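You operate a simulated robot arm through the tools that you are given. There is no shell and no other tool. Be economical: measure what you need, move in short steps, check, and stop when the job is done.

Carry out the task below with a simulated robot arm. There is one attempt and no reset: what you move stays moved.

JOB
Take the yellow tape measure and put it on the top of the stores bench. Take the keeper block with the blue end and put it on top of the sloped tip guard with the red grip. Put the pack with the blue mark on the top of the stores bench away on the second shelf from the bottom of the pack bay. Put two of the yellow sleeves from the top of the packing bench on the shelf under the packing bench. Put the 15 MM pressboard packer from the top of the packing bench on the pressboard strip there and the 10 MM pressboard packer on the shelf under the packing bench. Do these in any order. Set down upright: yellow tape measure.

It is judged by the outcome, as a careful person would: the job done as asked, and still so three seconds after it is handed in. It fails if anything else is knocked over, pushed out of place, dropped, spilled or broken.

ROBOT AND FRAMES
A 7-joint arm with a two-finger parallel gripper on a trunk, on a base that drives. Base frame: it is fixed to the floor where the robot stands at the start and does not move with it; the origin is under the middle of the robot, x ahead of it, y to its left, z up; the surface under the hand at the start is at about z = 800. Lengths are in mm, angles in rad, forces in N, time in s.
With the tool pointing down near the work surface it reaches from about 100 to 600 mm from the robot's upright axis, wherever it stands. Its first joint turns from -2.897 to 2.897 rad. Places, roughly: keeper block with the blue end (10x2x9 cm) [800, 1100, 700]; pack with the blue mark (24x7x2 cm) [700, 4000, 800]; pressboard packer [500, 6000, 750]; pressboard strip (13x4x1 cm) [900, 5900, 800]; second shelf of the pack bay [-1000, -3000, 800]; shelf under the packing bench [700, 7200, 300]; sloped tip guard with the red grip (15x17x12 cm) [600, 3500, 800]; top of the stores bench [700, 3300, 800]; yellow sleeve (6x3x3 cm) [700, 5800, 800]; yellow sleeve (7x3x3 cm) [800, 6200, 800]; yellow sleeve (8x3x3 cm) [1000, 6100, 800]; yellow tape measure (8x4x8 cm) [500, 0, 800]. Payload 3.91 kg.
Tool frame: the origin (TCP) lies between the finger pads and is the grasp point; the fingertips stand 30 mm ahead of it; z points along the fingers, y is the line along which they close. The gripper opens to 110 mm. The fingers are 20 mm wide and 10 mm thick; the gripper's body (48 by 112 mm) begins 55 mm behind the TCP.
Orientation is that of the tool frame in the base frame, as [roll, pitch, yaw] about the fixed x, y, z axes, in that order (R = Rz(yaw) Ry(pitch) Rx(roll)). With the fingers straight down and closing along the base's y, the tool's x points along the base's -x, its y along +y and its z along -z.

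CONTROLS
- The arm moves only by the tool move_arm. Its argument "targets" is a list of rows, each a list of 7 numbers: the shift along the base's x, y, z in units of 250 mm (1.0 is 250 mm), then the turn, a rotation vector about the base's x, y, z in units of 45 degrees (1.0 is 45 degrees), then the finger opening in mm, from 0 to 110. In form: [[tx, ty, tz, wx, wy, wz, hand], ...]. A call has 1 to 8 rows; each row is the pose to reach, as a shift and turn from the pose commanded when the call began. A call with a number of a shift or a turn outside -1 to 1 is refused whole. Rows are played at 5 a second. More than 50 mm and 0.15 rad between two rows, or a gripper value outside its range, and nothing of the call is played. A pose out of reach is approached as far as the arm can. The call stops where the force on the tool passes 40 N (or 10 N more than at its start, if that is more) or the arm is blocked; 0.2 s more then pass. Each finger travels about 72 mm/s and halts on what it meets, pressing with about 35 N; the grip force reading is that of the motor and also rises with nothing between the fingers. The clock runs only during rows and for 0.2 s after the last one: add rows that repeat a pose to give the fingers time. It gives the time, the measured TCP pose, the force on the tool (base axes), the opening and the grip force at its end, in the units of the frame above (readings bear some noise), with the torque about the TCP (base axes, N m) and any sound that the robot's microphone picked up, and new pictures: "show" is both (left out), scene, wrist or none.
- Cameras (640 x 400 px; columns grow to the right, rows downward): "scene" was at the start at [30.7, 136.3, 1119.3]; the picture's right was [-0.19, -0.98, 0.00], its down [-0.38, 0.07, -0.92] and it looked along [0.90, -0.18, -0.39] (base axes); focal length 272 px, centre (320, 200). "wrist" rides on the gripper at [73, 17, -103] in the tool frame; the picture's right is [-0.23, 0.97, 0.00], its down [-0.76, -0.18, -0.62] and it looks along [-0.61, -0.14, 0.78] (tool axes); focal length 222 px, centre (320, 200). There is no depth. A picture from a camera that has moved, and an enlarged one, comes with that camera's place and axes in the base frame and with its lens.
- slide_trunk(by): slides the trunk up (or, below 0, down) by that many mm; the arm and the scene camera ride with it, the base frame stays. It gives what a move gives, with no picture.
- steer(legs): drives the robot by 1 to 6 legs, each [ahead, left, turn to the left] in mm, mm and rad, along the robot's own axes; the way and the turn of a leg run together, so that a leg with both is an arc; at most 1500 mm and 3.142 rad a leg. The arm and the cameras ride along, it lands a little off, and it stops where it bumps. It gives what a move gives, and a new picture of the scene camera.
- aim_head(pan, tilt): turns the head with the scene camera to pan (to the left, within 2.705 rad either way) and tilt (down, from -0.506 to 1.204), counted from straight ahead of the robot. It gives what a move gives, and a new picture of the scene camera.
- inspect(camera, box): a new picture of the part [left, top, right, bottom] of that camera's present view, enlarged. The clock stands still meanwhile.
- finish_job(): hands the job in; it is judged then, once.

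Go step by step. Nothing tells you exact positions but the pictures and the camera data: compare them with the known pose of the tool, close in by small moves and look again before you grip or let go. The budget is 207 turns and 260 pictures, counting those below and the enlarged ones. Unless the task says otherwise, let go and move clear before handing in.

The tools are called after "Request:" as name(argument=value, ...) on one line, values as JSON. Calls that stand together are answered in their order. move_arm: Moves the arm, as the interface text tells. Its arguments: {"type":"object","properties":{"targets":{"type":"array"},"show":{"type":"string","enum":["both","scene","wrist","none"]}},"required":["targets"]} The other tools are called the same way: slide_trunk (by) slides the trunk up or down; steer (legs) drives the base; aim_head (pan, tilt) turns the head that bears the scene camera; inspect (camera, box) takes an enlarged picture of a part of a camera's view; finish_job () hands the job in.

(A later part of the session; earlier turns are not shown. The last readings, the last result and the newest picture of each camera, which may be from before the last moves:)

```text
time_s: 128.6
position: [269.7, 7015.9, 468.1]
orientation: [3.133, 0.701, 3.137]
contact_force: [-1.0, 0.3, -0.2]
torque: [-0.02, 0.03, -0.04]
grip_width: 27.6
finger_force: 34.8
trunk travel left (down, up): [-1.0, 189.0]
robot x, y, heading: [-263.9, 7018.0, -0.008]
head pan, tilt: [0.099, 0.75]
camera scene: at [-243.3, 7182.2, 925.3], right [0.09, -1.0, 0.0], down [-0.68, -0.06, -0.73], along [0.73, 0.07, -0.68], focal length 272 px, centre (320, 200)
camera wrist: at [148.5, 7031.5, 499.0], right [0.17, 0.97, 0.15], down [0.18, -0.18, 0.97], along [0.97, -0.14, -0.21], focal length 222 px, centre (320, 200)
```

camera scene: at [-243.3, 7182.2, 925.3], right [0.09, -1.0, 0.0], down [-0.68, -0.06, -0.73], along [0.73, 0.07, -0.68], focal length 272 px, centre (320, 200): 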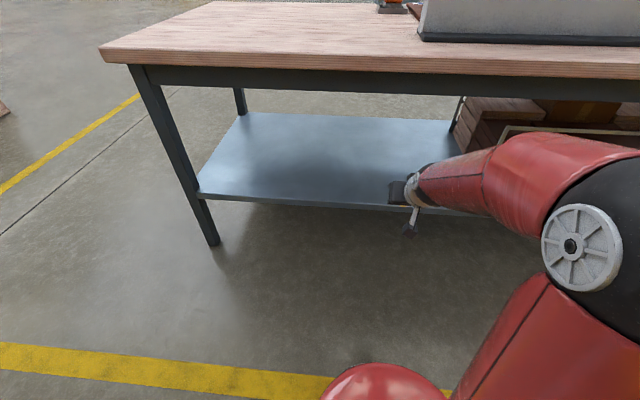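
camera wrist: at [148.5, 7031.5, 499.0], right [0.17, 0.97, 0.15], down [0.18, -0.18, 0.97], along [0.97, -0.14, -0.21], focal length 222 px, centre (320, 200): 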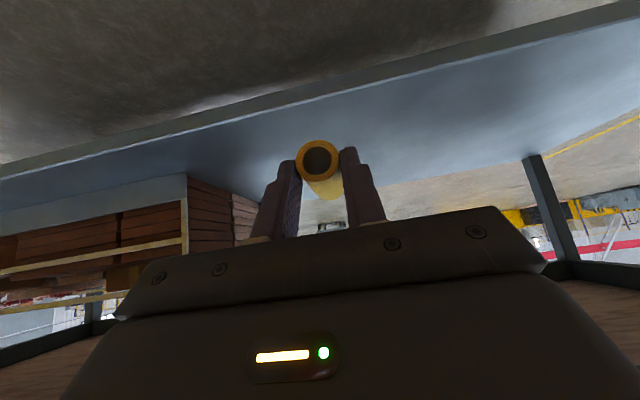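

Shelf top ≈ z 320, front edge x≈395. Move in to x≈462, z≈380, then look.

Request:
move_arm(targets=[[0.15, 0, -0.04, 0, 0, 0, 0], [0.31, 0, -0.08, 0, 0, 0, 0], [0.47, 0, -0.16, 0, 0, 0, 0], [0.63, 0, -0.25, 0, 0, 0, 0], [0.77, 0, -0.34, 0, 0, 0, 0], [0.77, 0, -0.36, 0, 0, 0, 0]], show="both")

```text
time_s: 130.0
position: [459.7, 7017.2, 378.8]
orientation: [3.134, 0.699, 3.138]
contact_force: [0.2, 0.5, -0.7]
torque: [0.01, -0.03, -0.01]
grip_width: 27.3
finger_force: 34.9
trunk travel left (down, up): [-1.0, 189.0]
robot x, y, heading: [-266.1, 7019.2, -0.005]
head pan, tilt: [0.099, 0.75]
camera scene: at [-243.2, 7182.2, 925.2], right [0.09, -1.0, 0.0], down [-0.68, -0.06, -0.73], along [0.73, 0.07, -0.68], focal length 272 px, centre (320, 200)
camera wrist: at [338.2, 7032.0, 410.2], right [0.17, 0.97, 0.15], down [0.18, -0.18, 0.97], along [0.97, -0.14, -0.21], focal length 222 px, centre (320, 200)
```

scene: 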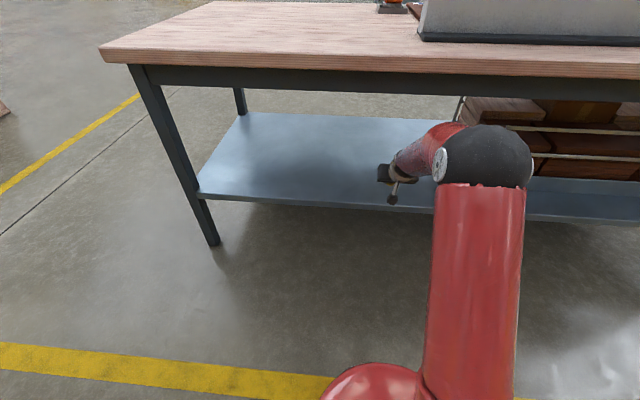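
wrist: 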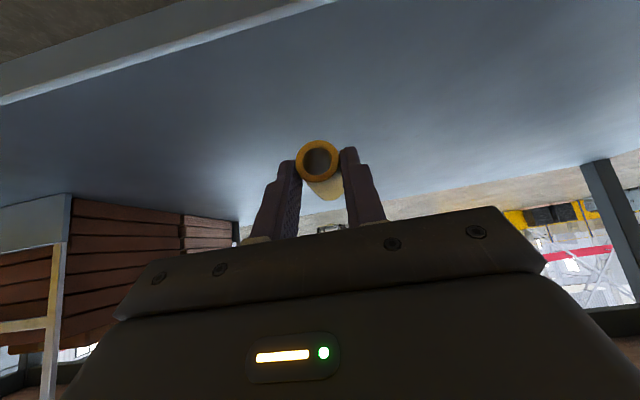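

Request:
move_arm(targets=[[0.05, 0, -0.05, 0, 0, 0, 0], [0.05, 0, -0.08, 0, 0, 0, 0], [0.05, 0, -0.1, 0, 0, 0, 0], [0.05, 0, -0.115, 0, 0, 0, 0], [0.05, 0, -0.13, 0, 0, 0, 0], [0.05, 0, -0.145, 0, 0, 0, 0]], show="wrist")

```text
time_s: 131.4
position: [474.4, 7015.9, 342.7]
orientation: [3.133, 0.701, 3.138]
contact_force: [0.0, 0.1, -0.4]
torque: [-0.02, -0.01, 0.01]
grip_width: 27.5
finger_force: 35.4
trunk travel left (down, up): [-1.0, 189.0]
robot x, y, heading: [-266.4, 7021.4, -0.005]
head pan, tilt: [0.099, 0.75]
camera wrist: at [352.4, 7031.7, 373.9], right [0.17, 0.97, 0.15], down [0.18, -0.18, 0.97], along [0.97, -0.14, -0.21], focal length 222 px, centre (320, 200)
```

wrist: 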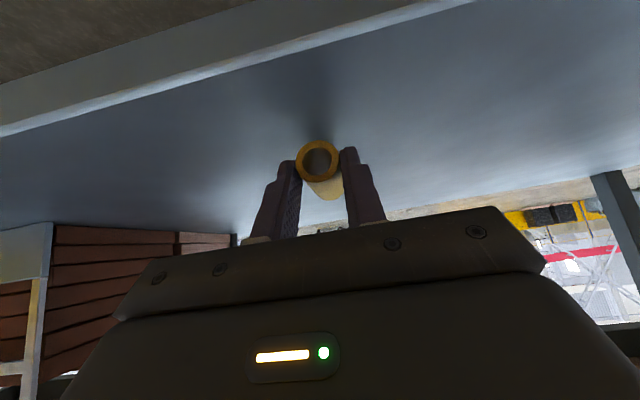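

Not yet touching; the shelf is nearer z≈295 with its edge ≈425. Continue a bit inward and down.

Request:
move_arm(targets=[[0.08, 0, -0.02, 0, 0, 0, 0], [0.08, 0, -0.04, 0, 0, 0, 0], [0.08, 0, -0.055, 0, 0, 0, 0], [0.08, 0, -0.07, 0, 0, 0, 0], [0.08, 0, -0.085, 0, 0, 0, 0], [0.08, 0, -0.1, 0, 0, 0, 0], [0.08, 0, -0.115, 0, 0, 0, 0]], show="wrist")

```text
time_s: 132.8
position: [498.7, 7017.4, 329.7]
orientation: [3.134, 0.725, 3.139]
contact_force: [0.0, 2.0, 12.8]
torque: [0.11, -0.05, 0.04]
grip_width: 27.6
finger_force: 34.5
trunk travel left (down, up): [-1.0, 189.0]
robot x, y, heading: [-262.9, 7021.4, -0.002]
head pan, tilt: [0.099, 0.75]
stopped in row 6: the force on the tool passed its limit at 43 N (the readings are from after the stop); the commanded pose is now the measured one
camera wrist: at [375.7, 7032.6, 357.9], right [0.17, 0.97, 0.16], down [0.16, -0.18, 0.97], along [0.97, -0.14, -0.18], focal length 222 px, centre (320, 200)
```

wrist: 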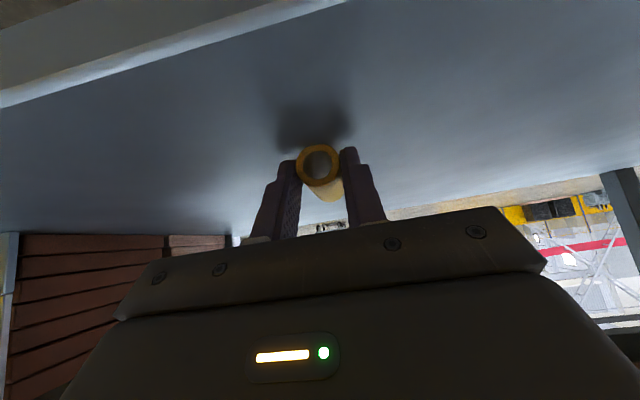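

Contact. Open gently.

Request:
move_arm(targets=[[0, 0, 0.004, 0, 0, 0, 26], [0, 0, 0.004, 0, 0, 0, 32], [0, 0, 0.004, 0, 0, 0, 42], [0, 0, 0.004, 0, 0, 0, 56], [0, 0, 0.004, 0, 0, 0, 56]], show="wrist")

Request:
move_arm(targets=[[-0.1, 0, 0.12, 0, 0, 0, 56], [-0.2, 0, 0.24, 0, 0, 0, 56], [-0.36, 0, 0.34, 0, 0, 0, 56], [-0.54, 0, 0.42, 0, 0, 0, 56], [-0.72, 0, 0.48, 0, 0, 0, 56], [-0.92, 0, 0.5, 0, 0, 0, 56]], show="wrist")

```text
time_s: 134.0
position: [496.7, 7017.5, 329.8]
orientation: [3.133, 0.721, 3.14]
contact_force: [-11.7, 16.8, 25.2]
torque: [0.0, -0.38, 0.28]
grip_width: 49.3
finger_force: 0.1
trunk travel left (down, up): [-1.0, 189.0]
robot x, y, heading: [-266.3, 7021.6, -0.01]
head pan, tilt: [0.099, 0.75]
camera wrist: at [374.5, 7033.8, 358.5], right [0.17, 0.97, 0.16], down [0.16, -0.18, 0.97], along [0.97, -0.14, -0.19], focal length 222 px, centre (320, 200)
```

wrist: 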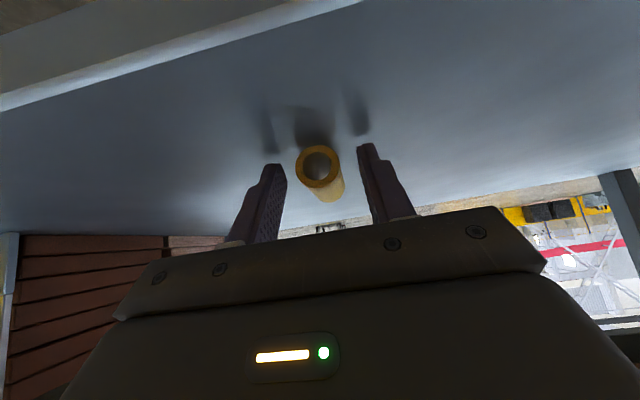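

```text
refused: row 6 steps farther than a row can; nothing moved
```

Fingertips are resting on the shelf; lift straight, then back out.

Request:
move_arm(targets=[[0, 0, 0.02, 0, 0, 0, 56], [-0.06, 0, 0.12, 0, 0, 0, 56], [-0.2, 0, 0.22, 0, 0, 0, 56], [-0.36, 0, 0.3, 0, 0, 0, 56], [-0.54, 0, 0.36, 0, 0, 0, 56], [-0.72, 0, 0.4, 0, 0, 0, 56], [-0.9, 0, 0.4, 0, 0, 0, 56]], show="wrist")

```text
time_s: 135.6
position: [265.8, 7015.6, 425.3]
orientation: [3.135, 0.718, 3.14]
contact_force: [-0.1, -0.3, 0.3]
torque: [0.0, -0.02, 0.0]
grip_width: 56.1
finger_force: 0.1
trunk travel left (down, up): [-1.0, 189.0]
robot x, y, heading: [-264.6, 7022.3, -0.001]
head pan, tilt: [0.099, 0.75]
camera wrist: at [143.4, 7030.8, 455.3], right [0.17, 0.97, 0.15], down [0.16, -0.18, 0.97], along [0.97, -0.14, -0.19], focal length 222 px, centre (320, 200)
```

wrist: 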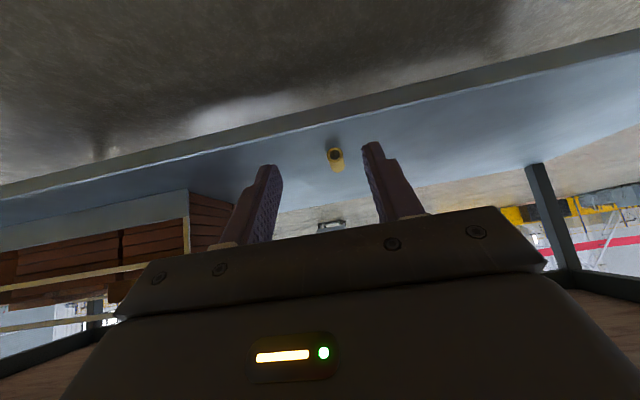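

Sleeve 1 lies on the shelf. Raise and drive back to the packer area.

Request:
slide_trunk(by=188)

Request:
move_arm(targets=[[0, 0, 0.18, 0, 0, 0.18, 56], [0, 0, 0.36, 0, 0, 0.36, 56], [0, 0, 0.54, 0, 0, 0.54, 56], [0, 0, 0.72, 0, 0, 0.72, 56], [0, 0, 0.9, 0, 0, 0.9, 56], [0, 0, 1.0, 0, 0, 1.0, 56]], show="none")

Request:
move_arm(targets=[[0, 0, 0.15, 0, 0, 0.18, 56], [0, 0, 0.25, 0, 0, 0.36, 56], [0, 0, 0.25, 0, 0, 0.54, 56], [0, 0, 0.25, 0, 0, 0.72, 56], [0, 0, 0.25, 0, 0, 0.9, 56], [0, 0, 0.25, 0, 0, 1.0, 56]], show="none")

Request:
aim_head(pan=0.0, tilt=0.6)

Request:
steer(legs=[[0, -1040, 0], [350, 0, 0]])

```text
time_s: 137.7
position: [265.3, 7015.0, 613.8]
orientation: [3.133, 0.718, 3.139]
contact_force: [-0.2, 0.1, 0.0]
torque: [-0.03, 0.0, -0.01]
grip_width: 55.9
finger_force: 0.1
trunk travel left (down, up): [-189.0, 1.0]
robot x, y, heading: [-265.2, 7022.1, -0.003]
head pan, tilt: [0.099, 0.75]
```

```text
time_s: 139.1
position: [266.9, 7016.1, 865.6]
orientation: [3.133, 0.718, -2.358]
contact_force: [0.1, 1.1, -0.1]
torque: [0.0, -0.04, -0.02]
grip_width: 55.9
finger_force: 0.0
trunk travel left (down, up): [-189.0, 1.0]
robot x, y, heading: [-264.3, 7018.5, -0.006]
head pan, tilt: [0.099, 0.75]
```

```text
time_s: 140.5
position: [265.9, 7015.0, 926.2]
orientation: [3.134, 0.718, -1.573]
contact_force: [0.9, -0.5, 0.9]
torque: [-0.02, 0.01, -0.01]
grip_width: 56.0
finger_force: 0.0
trunk travel left (down, up): [-189.0, 1.0]
robot x, y, heading: [-267.1, 7021.1, -0.009]
head pan, tilt: [0.099, 0.75]
```

```text
time_s: 141.2
position: [266.5, 7015.3, 926.8]
orientation: [3.134, 0.718, -1.574]
contact_force: [0.4, 0.1, -1.4]
torque: [0.01, -0.03, -0.01]
grip_width: 55.8
finger_force: 0.0
trunk travel left (down, up): [-189.0, 1.0]
robot x, y, heading: [-265.9, 7020.4, -0.0]
head pan, tilt: [0.0, 0.6]
camera scene: at [-237.3, 7173.9, 1126.1], right [-0.01, -1.0, 0.0], down [-0.57, 0.0, -0.82], along [0.82, 0.0, -0.57], focal length 272 px, centre (320, 200)
```

scene: 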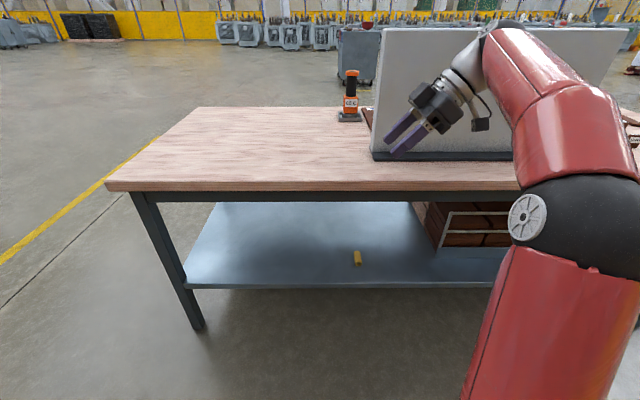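

```text
time_s: 148.4
position: [611.1, 5974.7, 927.2]
orientation: [3.133, 0.717, -1.569]
contact_force: [0.3, 0.6, 0.8]
torque: [0.03, 0.02, -0.01]
grip_width: 55.9
finger_force: 0.1
trunk travel left (down, up): [-189.0, 1.0]
robot x, y, heading: [82.4, 5976.2, 0.004]
head pan, tilt: [0.0, 0.6]
camera scene: at [105.4, 6129.6, 1126.1], right [0.0, -1.0, 0.0], down [-0.57, 0.0, -0.82], along [0.82, 0.0, -0.57], focal length 272 px, centre (320, 200)
```

scene: 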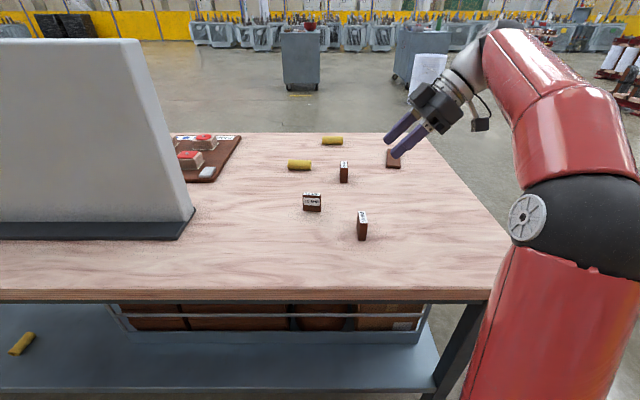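

Sleeve 1 stays on the shelf. Zoom to locate the packers and sleeves precisely.

Request:
inspect(camera="scene", box=[270, 120, 430, 250])

Request:
move_arm(targets=[[0, 0, 0, 0, 0, 0, 56]], show="wrist")

```text
3.08 times, centred on (350, 185) of scene
camera zoom: at [105.4, 6129.6, 1126.1], right [0.0, -1.0, 0.0], down [-0.57, 0.0, -0.82], along [0.82, 0.0, -0.57], focal length 838 px, centre (228, 246)
```

zoom: 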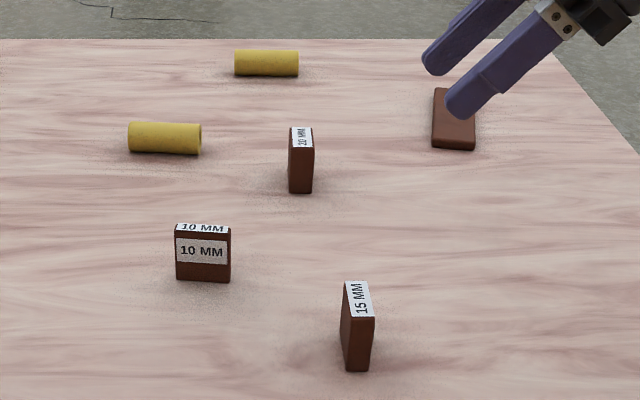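

```text
time_s: 148.8
position: [609.8, 5973.5, 925.8]
orientation: [3.133, 0.718, -1.57]
contact_force: [-0.5, 0.1, -0.3]
torque: [0.01, 0.01, -0.01]
grip_width: 56.1
finger_force: 0.1
trunk travel left (down, up): [-189.0, 1.0]
robot x, y, heading: [75.6, 5978.5, 0.003]
head pan, tilt: [0.0, 0.6]
camera wrist: at [594.6, 5850.8, 956.0], right [-0.97, 0.16, 0.16], down [0.18, 0.17, 0.97], along [0.13, 0.97, -0.19], focal length 222 px, centre (320, 200)
```

wrist: 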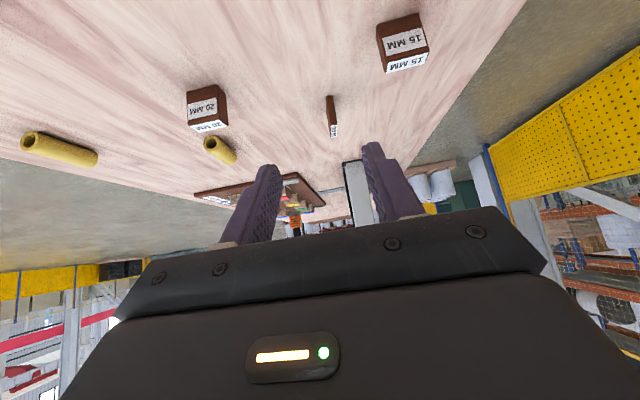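

10 MM packer: centre ≈(594, 6147), 40×40×10, thin along x. Move to a pre-grasp pose with the lateral tilt.

Request:
move_arm(targets=[[-0.02, 0.14, -0.06, 0, 0, 0, 50], [-0.04, 0.29, -0.14, 0, 0, 0, 40], [-0.06, 0.44, -0.24, 0, 0, 0, 40], [-0.06, 0.44, -0.276, 0, 0, 0, 40]], show="both")

```text
time_s: 149.8
position: [594.5, 6085.6, 858.5]
orientation: [3.134, 0.717, -1.567]
contact_force: [-0.3, 0.7, -0.7]
torque: [0.04, 0.02, -0.01]
grip_width: 40.1
finger_force: 0.1
trunk travel left (down, up): [-189.0, 1.0]
robot x, y, heading: [77.4, 5974.1, 0.001]
head pan, tilt: [0.0, 0.6]
camera scene: at [105.4, 6129.6, 1126.1], right [0.0, -1.0, 0.0], down [-0.56, 0.0, -0.83], along [0.83, 0.0, -0.56], focal length 272 px, centre (320, 200)
camera wrist: at [579.2, 5961.8, 887.9], right [-0.97, 0.16, 0.15], down [0.18, 0.17, 0.97], along [0.13, 0.97, -0.19], focal length 222 px, centre (320, 200)
```

scene: 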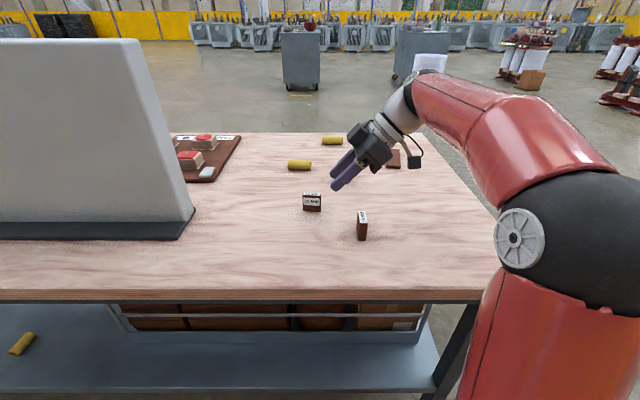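
wrist: 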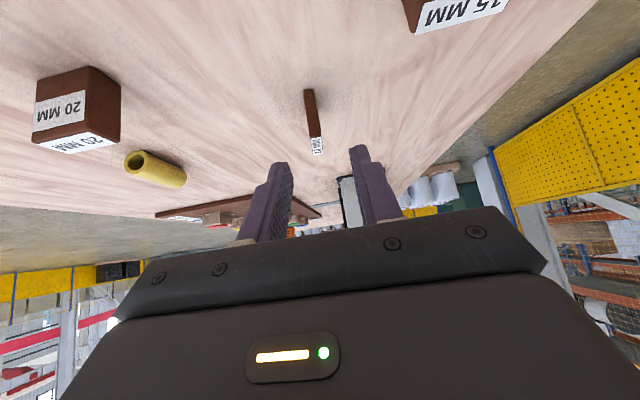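

Request:
move_arm(targets=[[0.018, 0.08, -0.09, 0, 0, 0, 40], [0.018, 0.16, -0.17, 0, 0, 0, 40], [0.018, 0.222, -0.235, 0, 0, 0, 40], [0.018, 0.222, -0.242, 0, 0, 0, 40]], show="both")

```text
time_s: 150.8
position: [598.0, 6139.8, 796.7]
orientation: [3.135, 0.717, -1.567]
contact_force: [0.1, 0.1, 1.0]
torque: [0.05, -0.02, 0.0]
grip_width: 39.7
finger_force: 0.0
trunk travel left (down, up): [-189.0, 1.0]
robot x, y, heading: [76.5, 5975.9, 0.003]
head pan, tilt: [0.0, 0.6]
camera scene: at [105.4, 6129.6, 1126.1], right [0.0, -1.0, 0.0], down [-0.57, 0.0, -0.83], along [0.83, 0.0, -0.57], focal length 272 px, centre (320, 200)
camera wrist: at [584.9, 6016.3, 826.8], right [-0.97, 0.16, 0.16], down [0.18, 0.17, 0.97], along [0.13, 0.97, -0.19], focal length 222 px, centre (320, 200)
```

scene: 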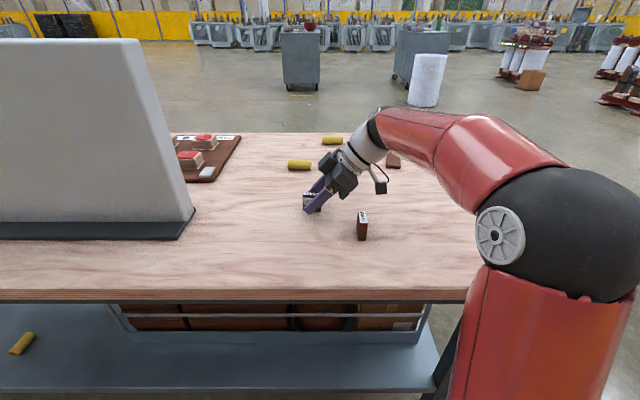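
wrist: 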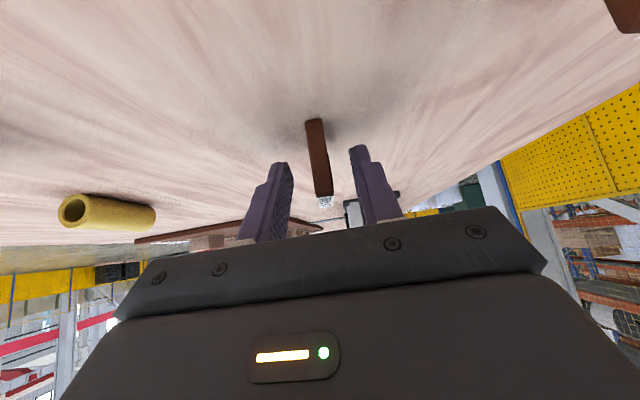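

Packer is between the fingers. Close and lift.

Request:
move_arm(targets=[[0, 0, 0, 0, 0, 0, 25], [0, 0, 0, 0, 0, 0, 10], [0, 0, 0, 0, 0, 0, 0], [0, 0, 0, 0, 0, 0, 0], [0, 0, 0, 0, 0, 0, 0]], show="none")

Request:
move_arm(targets=[[0, 0, 0.02, 0, 0, 0, 0], [0, 0, 0.08, 0, 0, 0, 0], [0, 0, 0.2, 0, 0, 0, 0], [0, 0, 0.36, 0, 0, 0, 0], [-0.1, 0, 0.5, 0, 0, 0, 0]], show="both")

```text
time_s: 152.0
position: [600.2, 6138.7, 797.8]
orientation: [3.133, 0.718, -1.568]
contact_force: [-0.4, -0.8, -0.1]
torque: [0.01, 0.01, -0.01]
grip_width: 8.6
finger_force: 35.0
trunk travel left (down, up): [-189.0, 1.0]
robot x, y, heading: [77.5, 5969.5, 0.004]
head pan, tilt: [0.0, 0.6]
```

```text
time_s: 153.2
position: [570.0, 6141.9, 919.7]
orientation: [3.134, 0.716, -1.566]
contact_force: [0.7, 0.3, 0.2]
torque: [0.02, -0.01, 0.02]
grip_width: 8.5
finger_force: 35.6
trunk travel left (down, up): [-189.0, 1.0]
robot x, y, heading: [73.7, 5976.0, 0.002]
head pan, tilt: [0.0, 0.6]
camera scene: at [105.7, 6129.6, 1126.0], right [0.0, -1.0, 0.0], down [-0.57, 0.0, -0.82], along [0.82, 0.0, -0.57], focal length 272 px, centre (320, 200)
camera wrist: at [555.4, 6017.8, 949.1], right [-0.97, 0.16, 0.16], down [0.18, 0.17, 0.97], along [0.13, 0.97, -0.19], focal length 222 px, centre (320, 200)
```

scene: 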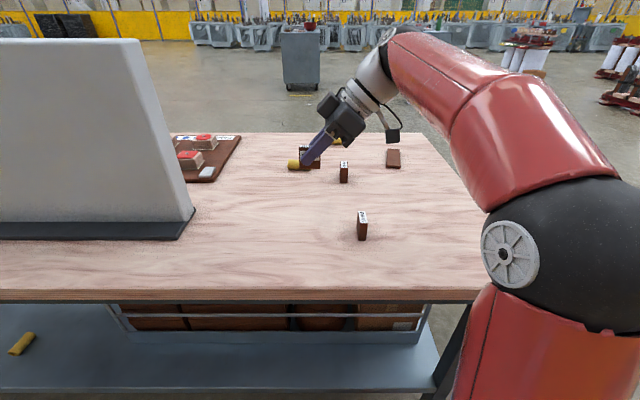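
wrist: 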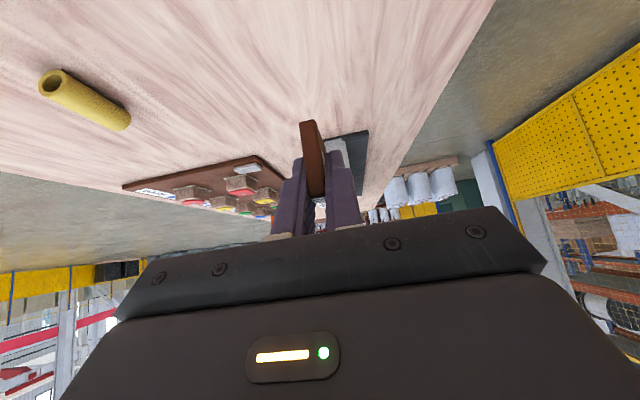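

Held. Back off, drive to the shelf, and turn the hand so the tilt points into the shelf.

Request:
steer(legs=[[-340, 0, 0], [0, 1145, 0]])

Request:
move_arm(targets=[[0, -0.1, 0, 0, 0, -0.18, 0], [0, -0.2, 0, 0, 0, -0.36, 0], [0, -0.3, 0, 0, 0, -0.54, 0], [0, -0.4, 0, 0, 0, -0.72, 0], [0, -0.5, 0, 0, 0, -0.9, 0], [0, -0.6, 0, 0, 0, -1.0, 0]], show="none")

Request:
move_arm(targets=[[0, 0, -0.1, 0, 0, -0.18, 0], [0, 0, -0.2, 0, 0, -0.36, 0], [0, 0, -0.2, 0, 0, -0.54, 0], [0, 0, -0.2, 0, 0, -0.72, 0], [0, 0, -0.2, 0, 0, -0.9, 0], [0, 0, -0.2, 0, 0, -1.0, 0]], show="scene")

```text
time_s: 160.7
position: [214.0, 7266.1, 920.1]
orientation: [3.133, 0.716, -1.537]
contact_force: [0.6, -0.4, -0.3]
torque: [0.02, -0.01, 0.03]
grip_width: 8.4
finger_force: 35.4
trunk travel left (down, up): [-189.0, 1.0]
robot x, y, heading: [-274.3, 7085.6, 0.03]
head pan, tilt: [0.0, 0.6]
camera scene: at [-250.6, 7239.3, 1126.1], right [0.03, -1.0, 0.0], down [-0.56, -0.02, -0.82], along [0.82, 0.03, -0.57], focal length 272 px, centre (320, 200)
```

scene: 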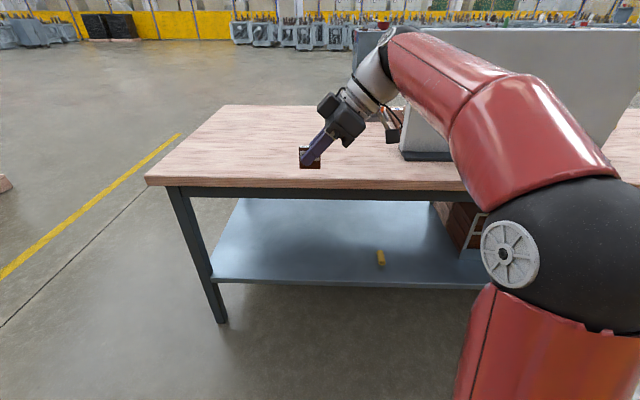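

```text
time_s: 162.1
position: [212.5, 7115.0, 919.7]
orientation: [3.132, 0.717, -2.324]
contact_force: [0.2, -0.6, 1.1]
torque: [-0.01, 0.04, -0.01]
grip_width: 8.5
finger_force: 34.9
trunk travel left (down, up): [-189.0, 1.0]
robot x, y, heading: [-270.6, 7085.5, 0.031]
head pan, tilt: [0.0, 0.6]
```

```text
time_s: 163.5
position: [212.7, 7115.0, 868.8]
orientation: [3.135, 0.717, -3.109]
contact_force: [-0.7, 0.5, 0.9]
torque: [-0.01, -0.04, -0.02]
grip_width: 8.5
finger_force: 35.7
trunk travel left (down, up): [-189.0, 1.0]
robot x, y, heading: [-273.1, 7085.6, 0.032]
head pan, tilt: [0.0, 0.6]
camera scene: at [-250.7, 7239.2, 1126.1], right [0.03, -1.0, 0.0], down [-0.56, -0.02, -0.83], along [0.82, 0.03, -0.56], focal length 272 px, centre (320, 200)
```

scene: 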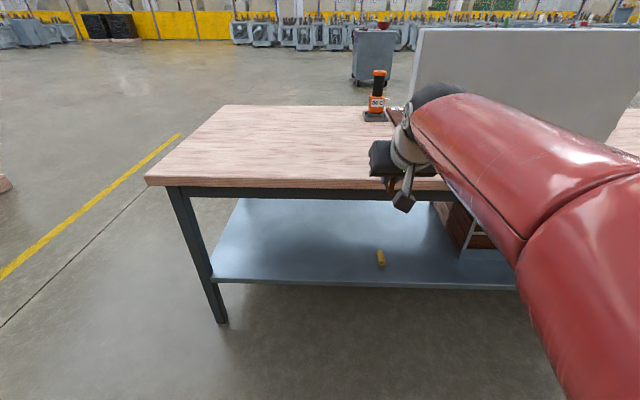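

Request:
slide_trunk(by=-188)

Request:
move_arm(targets=[[0, 0, -0.18, 0, 0, 0, 0], [0, 0, -0.36, 0, 0, 0, 0], [0, 0, -0.54, 0, 0, 0, 0], [0, 0, -0.72, 0, 0, 0, 0], [0.1, 0, -0.88, 0, 0, 0, 0], [0.28, 0, -0.96, 0, 0, 0, 0], [0.46, 0, -1.0, 0, 0, 0, 0]], show="none")

Request:
move_arm(targets=[[0.15, 0, -0.05, 0, 0, 0, 0], [0.3, 0, -0.1, 0, 0, 0, 0], [0.45, 0, -0.15, 0, 0, 0, 0], [0.6, 0, -0.2, 0, 0, 0, 0], [0.66, 0, -0.26, 0, 0, 0, 0]], show="both")

```text
time_s: 165.6
position: [213.2, 7114.0, 681.5]
orientation: [3.134, 0.717, -3.109]
contact_force: [0.3, 0.2, -0.1]
torque: [0.01, 0.02, 0.01]
grip_width: 8.6
finger_force: 35.1
trunk travel left (down, up): [-1.0, 189.0]
robot x, y, heading: [-275.8, 7085.0, 0.03]
head pan, tilt: [0.0, 0.6]
```

```text
time_s: 167.2
position: [326.4, 7112.7, 430.8]
orientation: [3.132, 0.717, -3.109]
contact_force: [0.7, 0.1, -0.8]
torque: [0.03, 0.03, 0.0]
grip_width: 8.8
finger_force: 35.3
trunk travel left (down, up): [-1.0, 189.0]
robot x, y, heading: [-273.6, 7083.8, 0.033]
head pan, tilt: [0.0, 0.6]
```

```text
time_s: 168.4
position: [493.0, 7115.3, 367.8]
orientation: [3.133, 0.717, -3.11]
contact_force: [-0.2, 0.0, -0.1]
torque: [-0.01, 0.0, 0.01]
grip_width: 8.6
finger_force: 34.8
trunk travel left (down, up): [-1.0, 189.0]
robot x, y, heading: [-276.1, 7085.5, 0.032]
head pan, tilt: [0.0, 0.6]
camera scene: at [-250.6, 7239.3, 938.1], right [0.03, -1.0, 0.0], down [-0.56, -0.02, -0.82], along [0.82, 0.03, -0.57], focal length 272 px, centre (320, 200)
camera wrist: at [369.2, 7126.4, 397.6], right [0.13, 0.98, 0.16], down [0.17, -0.18, 0.97], along [0.98, -0.1, -0.19], focal length 222 px, centre (320, 200)
```

scene: 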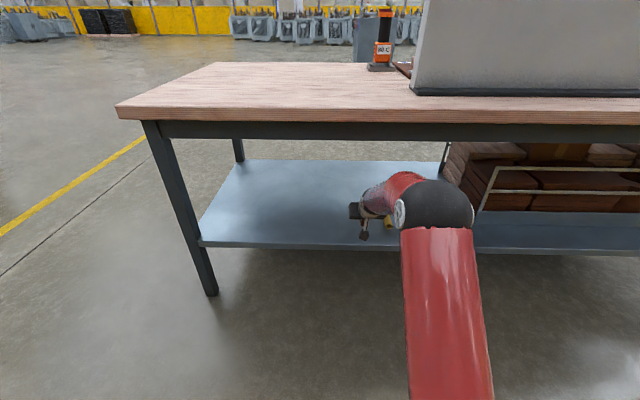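
wrist: 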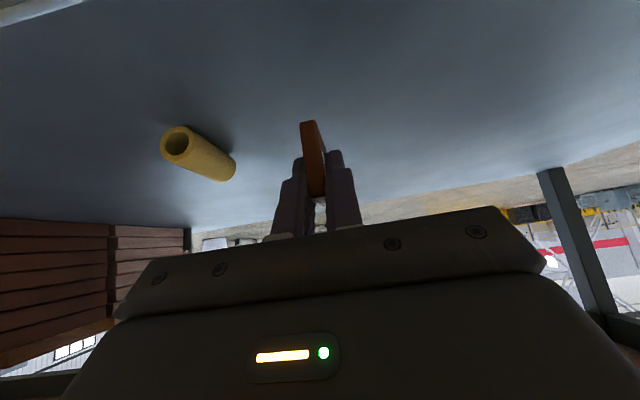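

Good: the sleeve is well to the side. Lower to contact.

Request:
move_arm(targets=[[0, 0, -0.06, 0, 0, 0, 0], [0, 0, -0.1, 0, 0, 0, 0], [0, 0, -0.115, 0, 0, 0, 0], [0, 0, -0.125, 0, 0, 0, 0], [0, 0, -0.133, 0, 0, 0, 0], [0, 0, -0.14, 0, 0, 0, 0]], show="wrist")

```text
time_s: 169.8
position: [494.0, 7113.9, 337.6]
orientation: [3.134, 0.728, -3.108]
contact_force: [-1.0, -0.5, 24.8]
torque: [-0.01, 0.13, 0.03]
grip_width: 8.4
finger_force: 35.2
trunk travel left (down, up): [-1.0, 189.0]
robot x, y, heading: [-274.2, 7083.3, 0.027]
head pan, tilt: [0.0, 0.6]
camera wrist: at [371.6, 7126.3, 365.1], right [0.13, 0.98, 0.16], down [0.16, -0.18, 0.97], along [0.98, -0.1, -0.18], focal length 222 px, centre (320, 200)
```

wrist: 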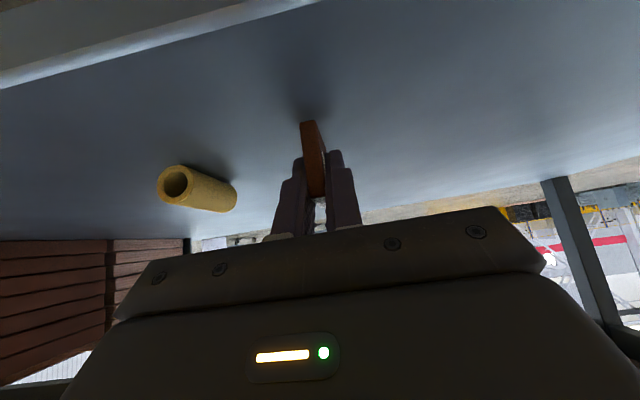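

Request:
move_arm(targets=[[0, 0, 0.014, 0, 0, 0, 0], [0, 0, 0.014, 0, 0, 0, 10], [0, 0, 0.014, 0, 0, 0, 20], [0, 0, 0.014, 0, 0, 0, 32], [0, 0, 0.014, 0, 0, 0, 32]], show="wrist")

```text
time_s: 171.0
position: [494.2, 7114.5, 335.2]
orientation: [3.134, 0.719, -3.109]
contact_force: [-0.5, 0.1, 0.0]
torque: [-0.01, 0.03, -0.03]
grip_width: 32.1
finger_force: 0.0
trunk travel left (down, up): [-1.0, 189.0]
robot x, y, heading: [-272.9, 7082.4, 0.032]
head pan, tilt: [0.0, 0.6]
camera wrist: at [370.7, 7126.5, 364.2], right [0.13, 0.98, 0.16], down [0.17, -0.18, 0.97], along [0.98, -0.1, -0.19], focal length 222 px, centre (320, 200)
```

wrist: 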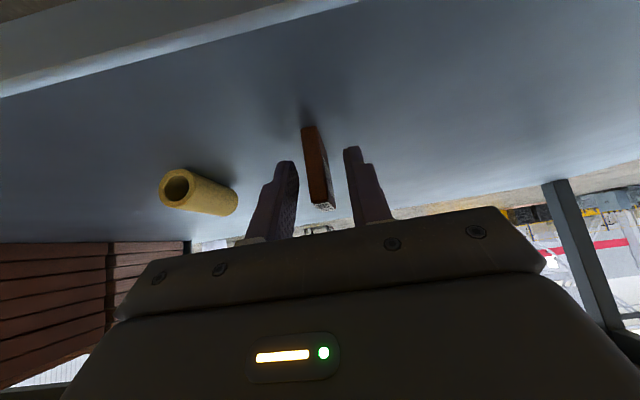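

Standing. Retreat along the finger direction, raise the trunk.

Request:
move_arm(targets=[[-0.08, 0, 0.09, 0, 0, 0, 32], [-0.2, 0, 0.2, 0, 0, 0, 40], [-0.36, 0, 0.3, 0, 0, 0, 50], [-0.54, 0, 0.34, 0, 0, 0, 50], [-0.72, 0, 0.36, 0, 0, 0, 50], [-0.9, 0, 0.36, 0, 0, 0, 50]], show="wrist")

Request:
slide_trunk(by=188)

Request:
move_arm(targets=[[0, 0, 0.18, 0, 0, 0.18, 56], [0, 0, 0.36, 0, 0, 0.36, 56], [0, 0, 0.54, 0, 0, 0.54, 56], [0, 0, 0.72, 0, 0, 0.72, 56], [0, 0, 0.9, 0, 0, 0.9, 56], [0, 0, 1.0, 0, 0, 1.0, 56]], show="none")

Request:
move_arm(targets=[[0, 0, 0.15, 0, 0, 0.18, 56], [0, 0, 0.25, 0, 0, 0.36, 56], [0, 0, 0.3, 0, 0, 0.5, 56]], show="none")

Request:
steer(legs=[[0, -1080, -0.03], [350, 0, 0]])

```text
time_s: 172.4
position: [268.8, 7114.5, 427.6]
orientation: [3.132, 0.718, -3.108]
contact_force: [-0.8, 0.3, -0.3]
torque: [-0.02, -0.01, 0.0]
grip_width: 50.1
finger_force: 0.1
trunk travel left (down, up): [-1.0, 189.0]
robot x, y, heading: [-273.7, 7083.1, 0.033]
head pan, tilt: [0.0, 0.6]
camera wrist: at [146.5, 7125.5, 456.3], right [0.13, 0.98, 0.16], down [0.17, -0.18, 0.97], along [0.98, -0.1, -0.19], focal length 222 px, centre (320, 200)
```

wrist: 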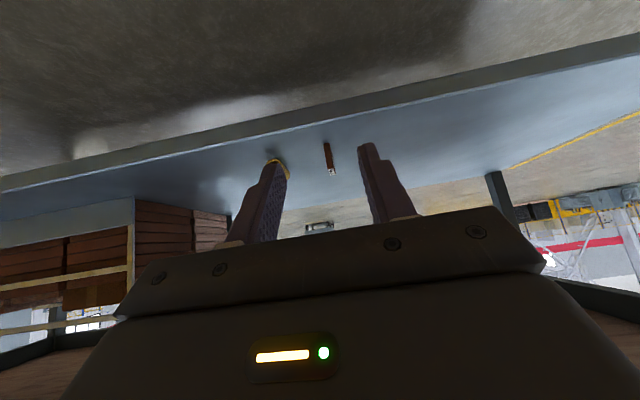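

```text
time_s: 174.4
position: [268.3, 7113.8, 615.1]
orientation: [3.134, 0.718, -3.107]
contact_force: [0.1, 0.1, -0.6]
torque: [0.01, -0.02, 0.0]
grip_width: 50.1
finger_force: 0.1
trunk travel left (down, up): [-189.0, 1.0]
robot x, y, heading: [-273.0, 7089.2, 0.028]
head pan, tilt: [0.0, 0.6]
```

```text
time_s: 175.8
position: [267.1, 7115.2, 865.0]
orientation: [3.134, 0.717, -2.321]
contact_force: [-0.7, -0.8, -0.8]
torque: [0.04, 0.0, 0.0]
grip_width: 55.9
finger_force: 0.0
trunk travel left (down, up): [-189.0, 1.0]
robot x, y, heading: [-273.5, 7083.4, 0.035]
head pan, tilt: [0.0, 0.6]
```

```text
time_s: 176.6
position: [268.5, 7114.6, 939.6]
orientation: [3.133, 0.718, -1.928]
contact_force: [0.2, 0.0, 0.5]
torque: [0.01, -0.03, -0.03]
grip_width: 55.9
finger_force: 0.0
trunk travel left (down, up): [-189.0, 1.0]
robot x, y, heading: [-274.8, 7084.3, 0.032]
head pan, tilt: [0.0, 0.6]
```

```text
time_s: 184.2
position: [620.9, 5952.7, 940.8]
orientation: [3.133, 0.717, -1.992]
contact_force: [0.1, -0.2, 0.0]
torque: [-0.01, 0.01, -0.06]
grip_width: 56.0
finger_force: 0.1
trunk travel left (down, up): [-189.0, 1.0]
robot x, y, heading: [73.2, 5955.1, -0.028]
head pan, tilt: [0.0, 0.6]
camera scene: at [109.4, 6108.9, 1126.1], right [-0.03, -1.0, 0.0], down [-0.56, 0.02, -0.83], along [0.82, -0.02, -0.57], focal length 272 px, centre (320, 200)
```

scene: 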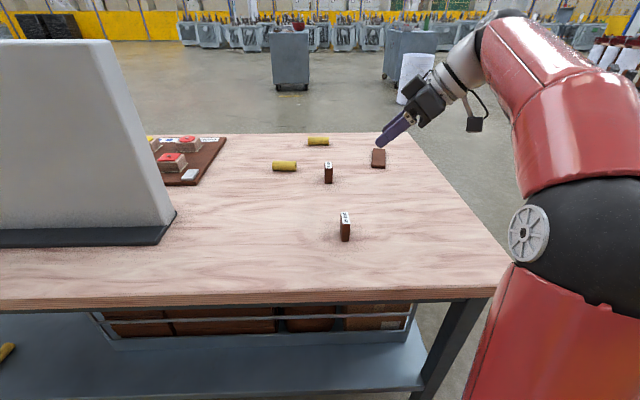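

The 10 MM packer is on the shelf. Now sleeve A at ≈(779, 6188); to keep the camera clear of the 20 MM packer I reduce the tilt to ~30° and move to a pre-grasp.

Request:
steer(legs=[[40, 0, 0.028]])

Request:
move_arm(targets=[[0.05, 0.1, 0, -0.11, 0.045, 0.05, 56], [0.1, 0.22, 0, -0.226, 0.0935, 0.1, 56], [0.18, 0.36, 0, -0.226, 0.0935, 0.1, 56], [0.26, 0.5, -0.05, -0.226, 0.0935, 0.1, 56], [0.34, 0.62, -0.15, -0.226, 0.0935, 0.1, 56], [0.38, 0.66, -0.25, -0.226, 0.0935, 0.1, 56]], show="both")

```text
time_s: 185.1
position: [660.4, 5967.1, 940.4]
orientation: [3.133, 0.718, -1.962]
contact_force: [0.2, 0.1, 0.1]
torque: [0.01, -0.02, -0.02]
grip_width: 56.2
finger_force: 0.1
trunk travel left (down, up): [-189.0, 1.0]
robot x, y, heading: [117.9, 5954.7, 0.004]
head pan, tilt: [0.0, 0.6]
camera scene: at [145.4, 6109.2, 1126.1], right [0.0, -1.0, 0.0], down [-0.56, 0.0, -0.83], along [0.83, 0.0, -0.56], focal length 272 px, centre (320, 200)
```

scene: 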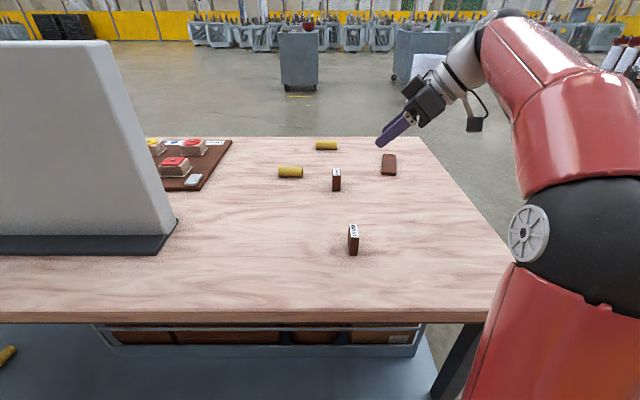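

```text
time_s: 186.5
position: [756.1, 6131.8, 879.1]
orientation: [3.125, 0.525, -1.889]
contact_force: [-0.1, -0.5, 0.0]
torque: [0.04, 0.0, -0.01]
grip_width: 56.0
finger_force: 0.1
trunk travel left (down, up): [-189.0, 1.0]
robot x, y, heading: [117.9, 5955.3, 0.001]
head pan, tilt: [0.0, 0.6]
camera scene: at [145.3, 6109.1, 1126.1], right [0.0, -1.0, 0.0], down [-0.56, 0.0, -0.83], along [0.83, 0.0, -0.56], focal length 272 px, centre (320, 200)
camera wrist: at [706.0, 6027.5, 932.2], right [-0.87, 0.48, 0.13], down [0.29, 0.27, 0.92], along [0.41, 0.83, -0.37], focal length 222 px, centre (320, 200)
```

scene: 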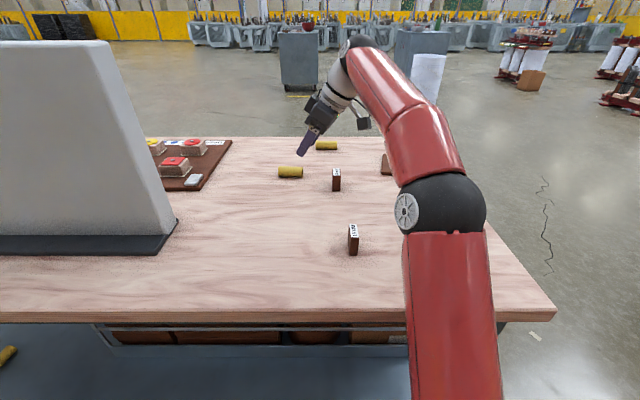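
wrist: 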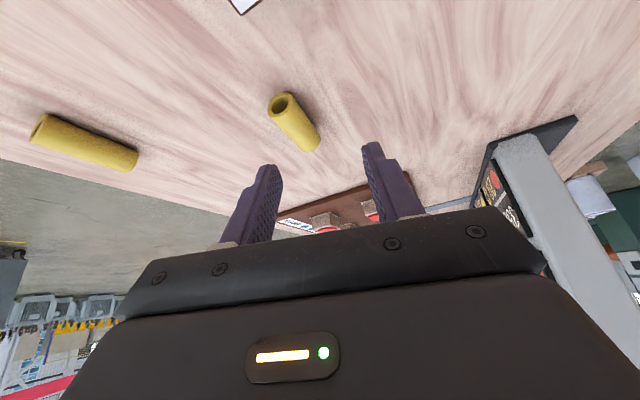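

Sleeve A refined: centre ≈(797, 6188). Approach.

Request:
move_arm(targets=[[0.1, 0.034, -0.06, 0, 0, 0, 56], [0.118, 0.08, -0.16, 0, 0, 0, 56], [0.136, 0.13, -0.26, 0, 0, 0, 56], [0.15, 0.17, -0.33, 0, 0, 0, 56], [0.15, 0.17, -0.33, 0, 0, 0, 56]], show="both")

```text
time_s: 187.7
position: [793.8, 6176.2, 793.8]
orientation: [3.123, 0.525, -1.888]
contact_force: [0.0, 0.1, -0.7]
torque: [0.03, 0.01, 0.02]
grip_width: 56.0
finger_force: 0.1
trunk travel left (down, up): [-189.0, 1.0]
robot x, y, heading: [121.4, 5957.4, -0.001]
head pan, tilt: [0.0, 0.6]
camera scene: at [145.5, 6109.2, 1126.1], right [0.0, -1.0, 0.0], down [-0.57, 0.0, -0.82], along [0.82, 0.0, -0.57], focal length 272 px, centre (320, 200)
camera wrist: at [744.4, 6071.7, 845.7], right [-0.87, 0.48, 0.13], down [0.29, 0.27, 0.92], along [0.41, 0.83, -0.37], focal length 222 px, centre (320, 200)
```

scene: 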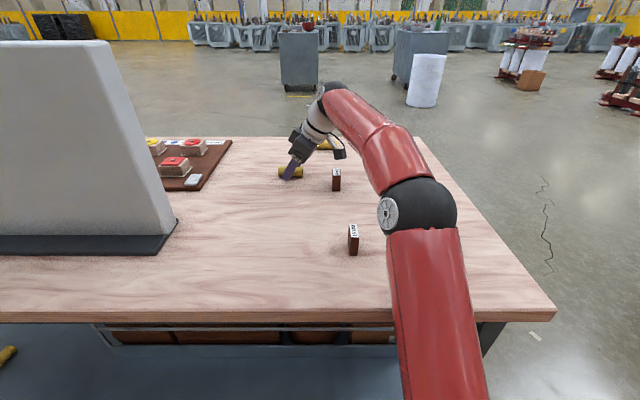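
wrist: 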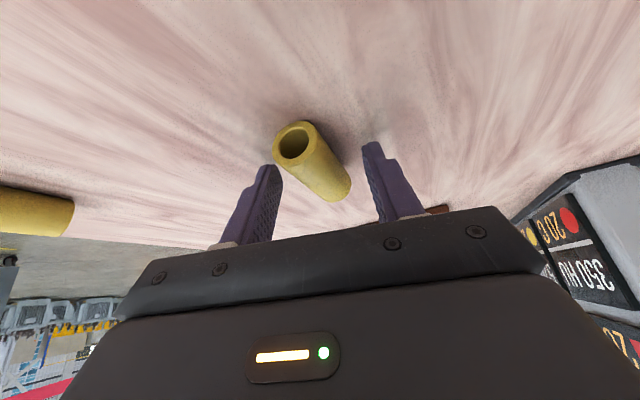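

Sleeve lies between the fingers; align slightly and close.

Request:
move_arm(targets=[[0.004, 0, 0, 0, 0, 0.15, 56], [0.004, 0, 0, 0, 0, 0.15, 40], [0.004, 0, 0, 0, 0, 0.15, 25], [0.004, 0, 0, 0, 0, 0.15, 0], [0.004, 0, 0, 0, 0, 0.15, 0], [0.004, 0, 0, 0, 0, 0.15, 0]], show="none")

Request:
move_arm(targets=[[0, 0, 0.02, 0, 0, 0, 0], [0, 0, 0.08, 0, 0, 0, 0], [-0.05, -0.02, 0.2, 0, 0, 0, 0], [-0.2, -0.06, 0.32, 0, 0, 0, 0], [-0.36, -0.1, 0.42, 0, 0, 0, 0]], show="both")

```text
time_s: 189.1
position: [794.7, 6175.2, 795.9]
orientation: [3.127, 0.527, -1.768]
contact_force: [4.0, 1.3, 10.5]
torque: [0.12, -0.14, 0.01]
grip_width: 24.3
finger_force: 35.4
trunk travel left (down, up): [-189.0, 1.0]
robot x, y, heading: [118.9, 5955.7, 0.005]
head pan, tilt: [0.0, 0.6]
```

```text
time_s: 190.3
position: [702.4, 6154.4, 898.1]
orientation: [3.121, 0.525, -1.772]
contact_force: [1.0, -0.1, -1.4]
torque: [0.02, 0.01, -0.01]
grip_width: 24.3
finger_force: 34.8
trunk travel left (down, up): [-189.0, 1.0]
robot x, y, heading: [116.7, 5953.9, -0.002]
head pan, tilt: [0.0, 0.6]
camera scene: at [146.0, 6109.3, 1126.0], right [0.0, -1.0, 0.0], down [-0.57, 0.0, -0.82], along [0.82, 0.0, -0.57], focal length 272 px, centre (320, 200)
camera wrist: at [664.9, 6044.4, 950.6], right [-0.92, 0.38, 0.13], down [0.26, 0.3, 0.92], along [0.31, 0.88, -0.37], focal length 222 px, centre (320, 200)
```

scene: 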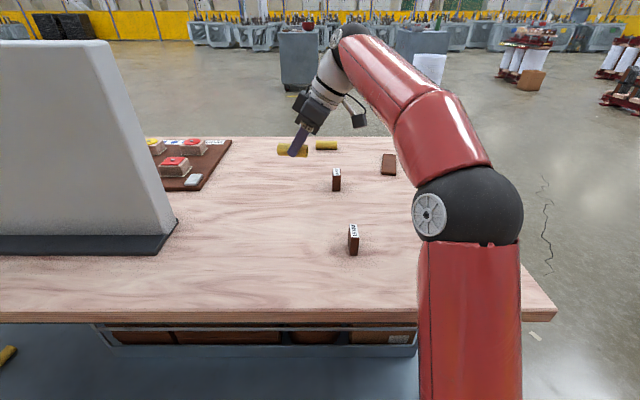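
wrist: 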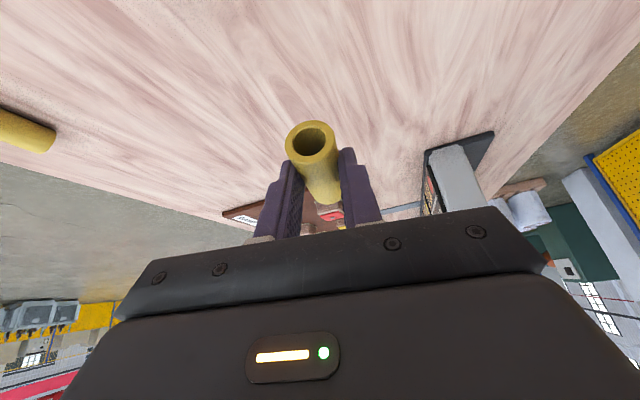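

Held. Drive to the shelf again and turn the hand forward.

Request:
steer(legs=[[-390, 0, 0], [0, 945, 0]])

Request:
move_arm(targets=[[-0.05, -0.13, 0, 0, 0, -0.175, 0], [-0.1, -0.26, 0, 0, 0, -0.35, 0], [-0.15, -0.4, 0, 0, 0, -0.525, 0], [-0.2, -0.53, 0, 0, 0, -0.7, 0], [-0.25, -0.66, 0, 0, 0, -0.872, 0], [-0.3, -0.78, 0, 0, 0, -0.872, 0]], show="none")

Request:
move_arm(targets=[[0, 0, -0.05, 0, 0, -0.175, 0], [0, 0, -0.1, 0, 0, -0.35, 0], [0, 0, -0.1, 0, 0, -0.525, 0], [0, 0, -0.1, 0, 0, -0.7, 0], [0, 0, -0.1, 0, 0, -0.872, 0], [0, 0, -0.1, 0, 0, -0.872, 0]], show="wrist")

```text
time_s: 197.2
position: [300.4, 7093.5, 898.7]
orientation: [3.125, 0.527, -1.76]
contact_force: [0.3, -0.2, -0.2]
torque: [-0.01, -0.01, 0.02]
grip_width: 24.2
finger_force: 34.8
trunk travel left (down, up): [-189.0, 1.0]
robot x, y, heading: [-282.6, 6886.8, 0.008]
head pan, tilt: [0.0, 0.6]
camera scene: at [-255.0, 7042.0, 1126.1], right [0.01, -1.0, 0.0], down [-0.57, -0.01, -0.82], along [0.82, 0.01, -0.57], focal length 272 px, centre (320, 200)
```

scene: 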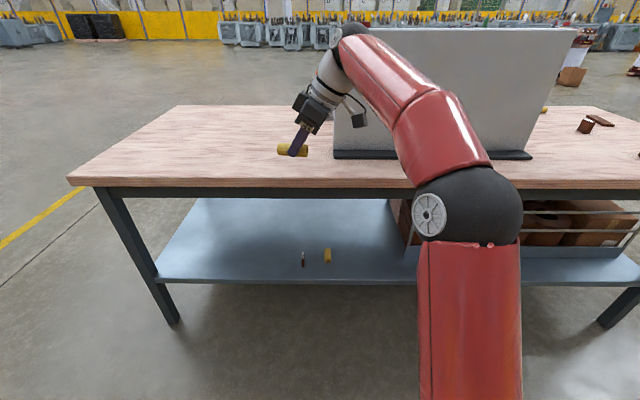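

```text
time_s: 198.7
position: [224.5, 6897.8, 898.9]
orientation: [3.125, 0.525, -2.446]
contact_force: [0.2, 0.6, 0.7]
torque: [-0.03, -0.02, 0.02]
grip_width: 23.9
finger_force: 35.4
trunk travel left (down, up): [-189.0, 1.0]
robot x, y, heading: [-281.1, 6887.2, 0.008]
head pan, tilt: [0.0, 0.6]
```

```text
time_s: 200.1
position: [225.5, 6896.4, 874.6]
orientation: [3.124, 0.527, -3.131]
contact_force: [-0.9, 0.2, 0.5]
torque: [0.01, 0.02, 0.02]
grip_width: 24.3
finger_force: 35.0
trunk travel left (down, up): [-189.0, 1.0]
robot x, y, heading: [-280.1, 6887.5, 0.004]
head pan, tilt: [0.0, 0.6]
camera wrist: at [111.3, 6911.1, 926.9], right [0.18, 0.98, 0.13], down [0.35, -0.18, 0.92], along [0.92, -0.12, -0.37], focal length 222 px, centre (320, 200)
```

wrist: 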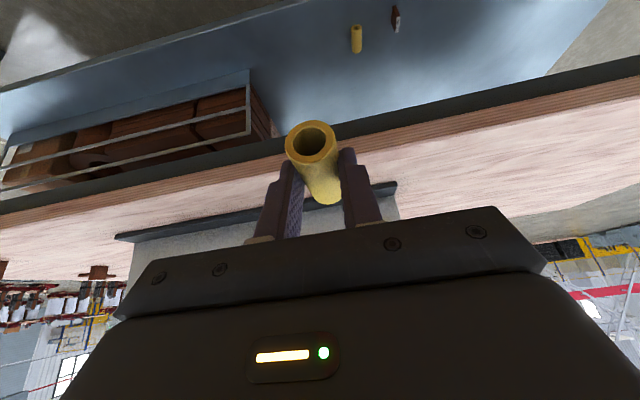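

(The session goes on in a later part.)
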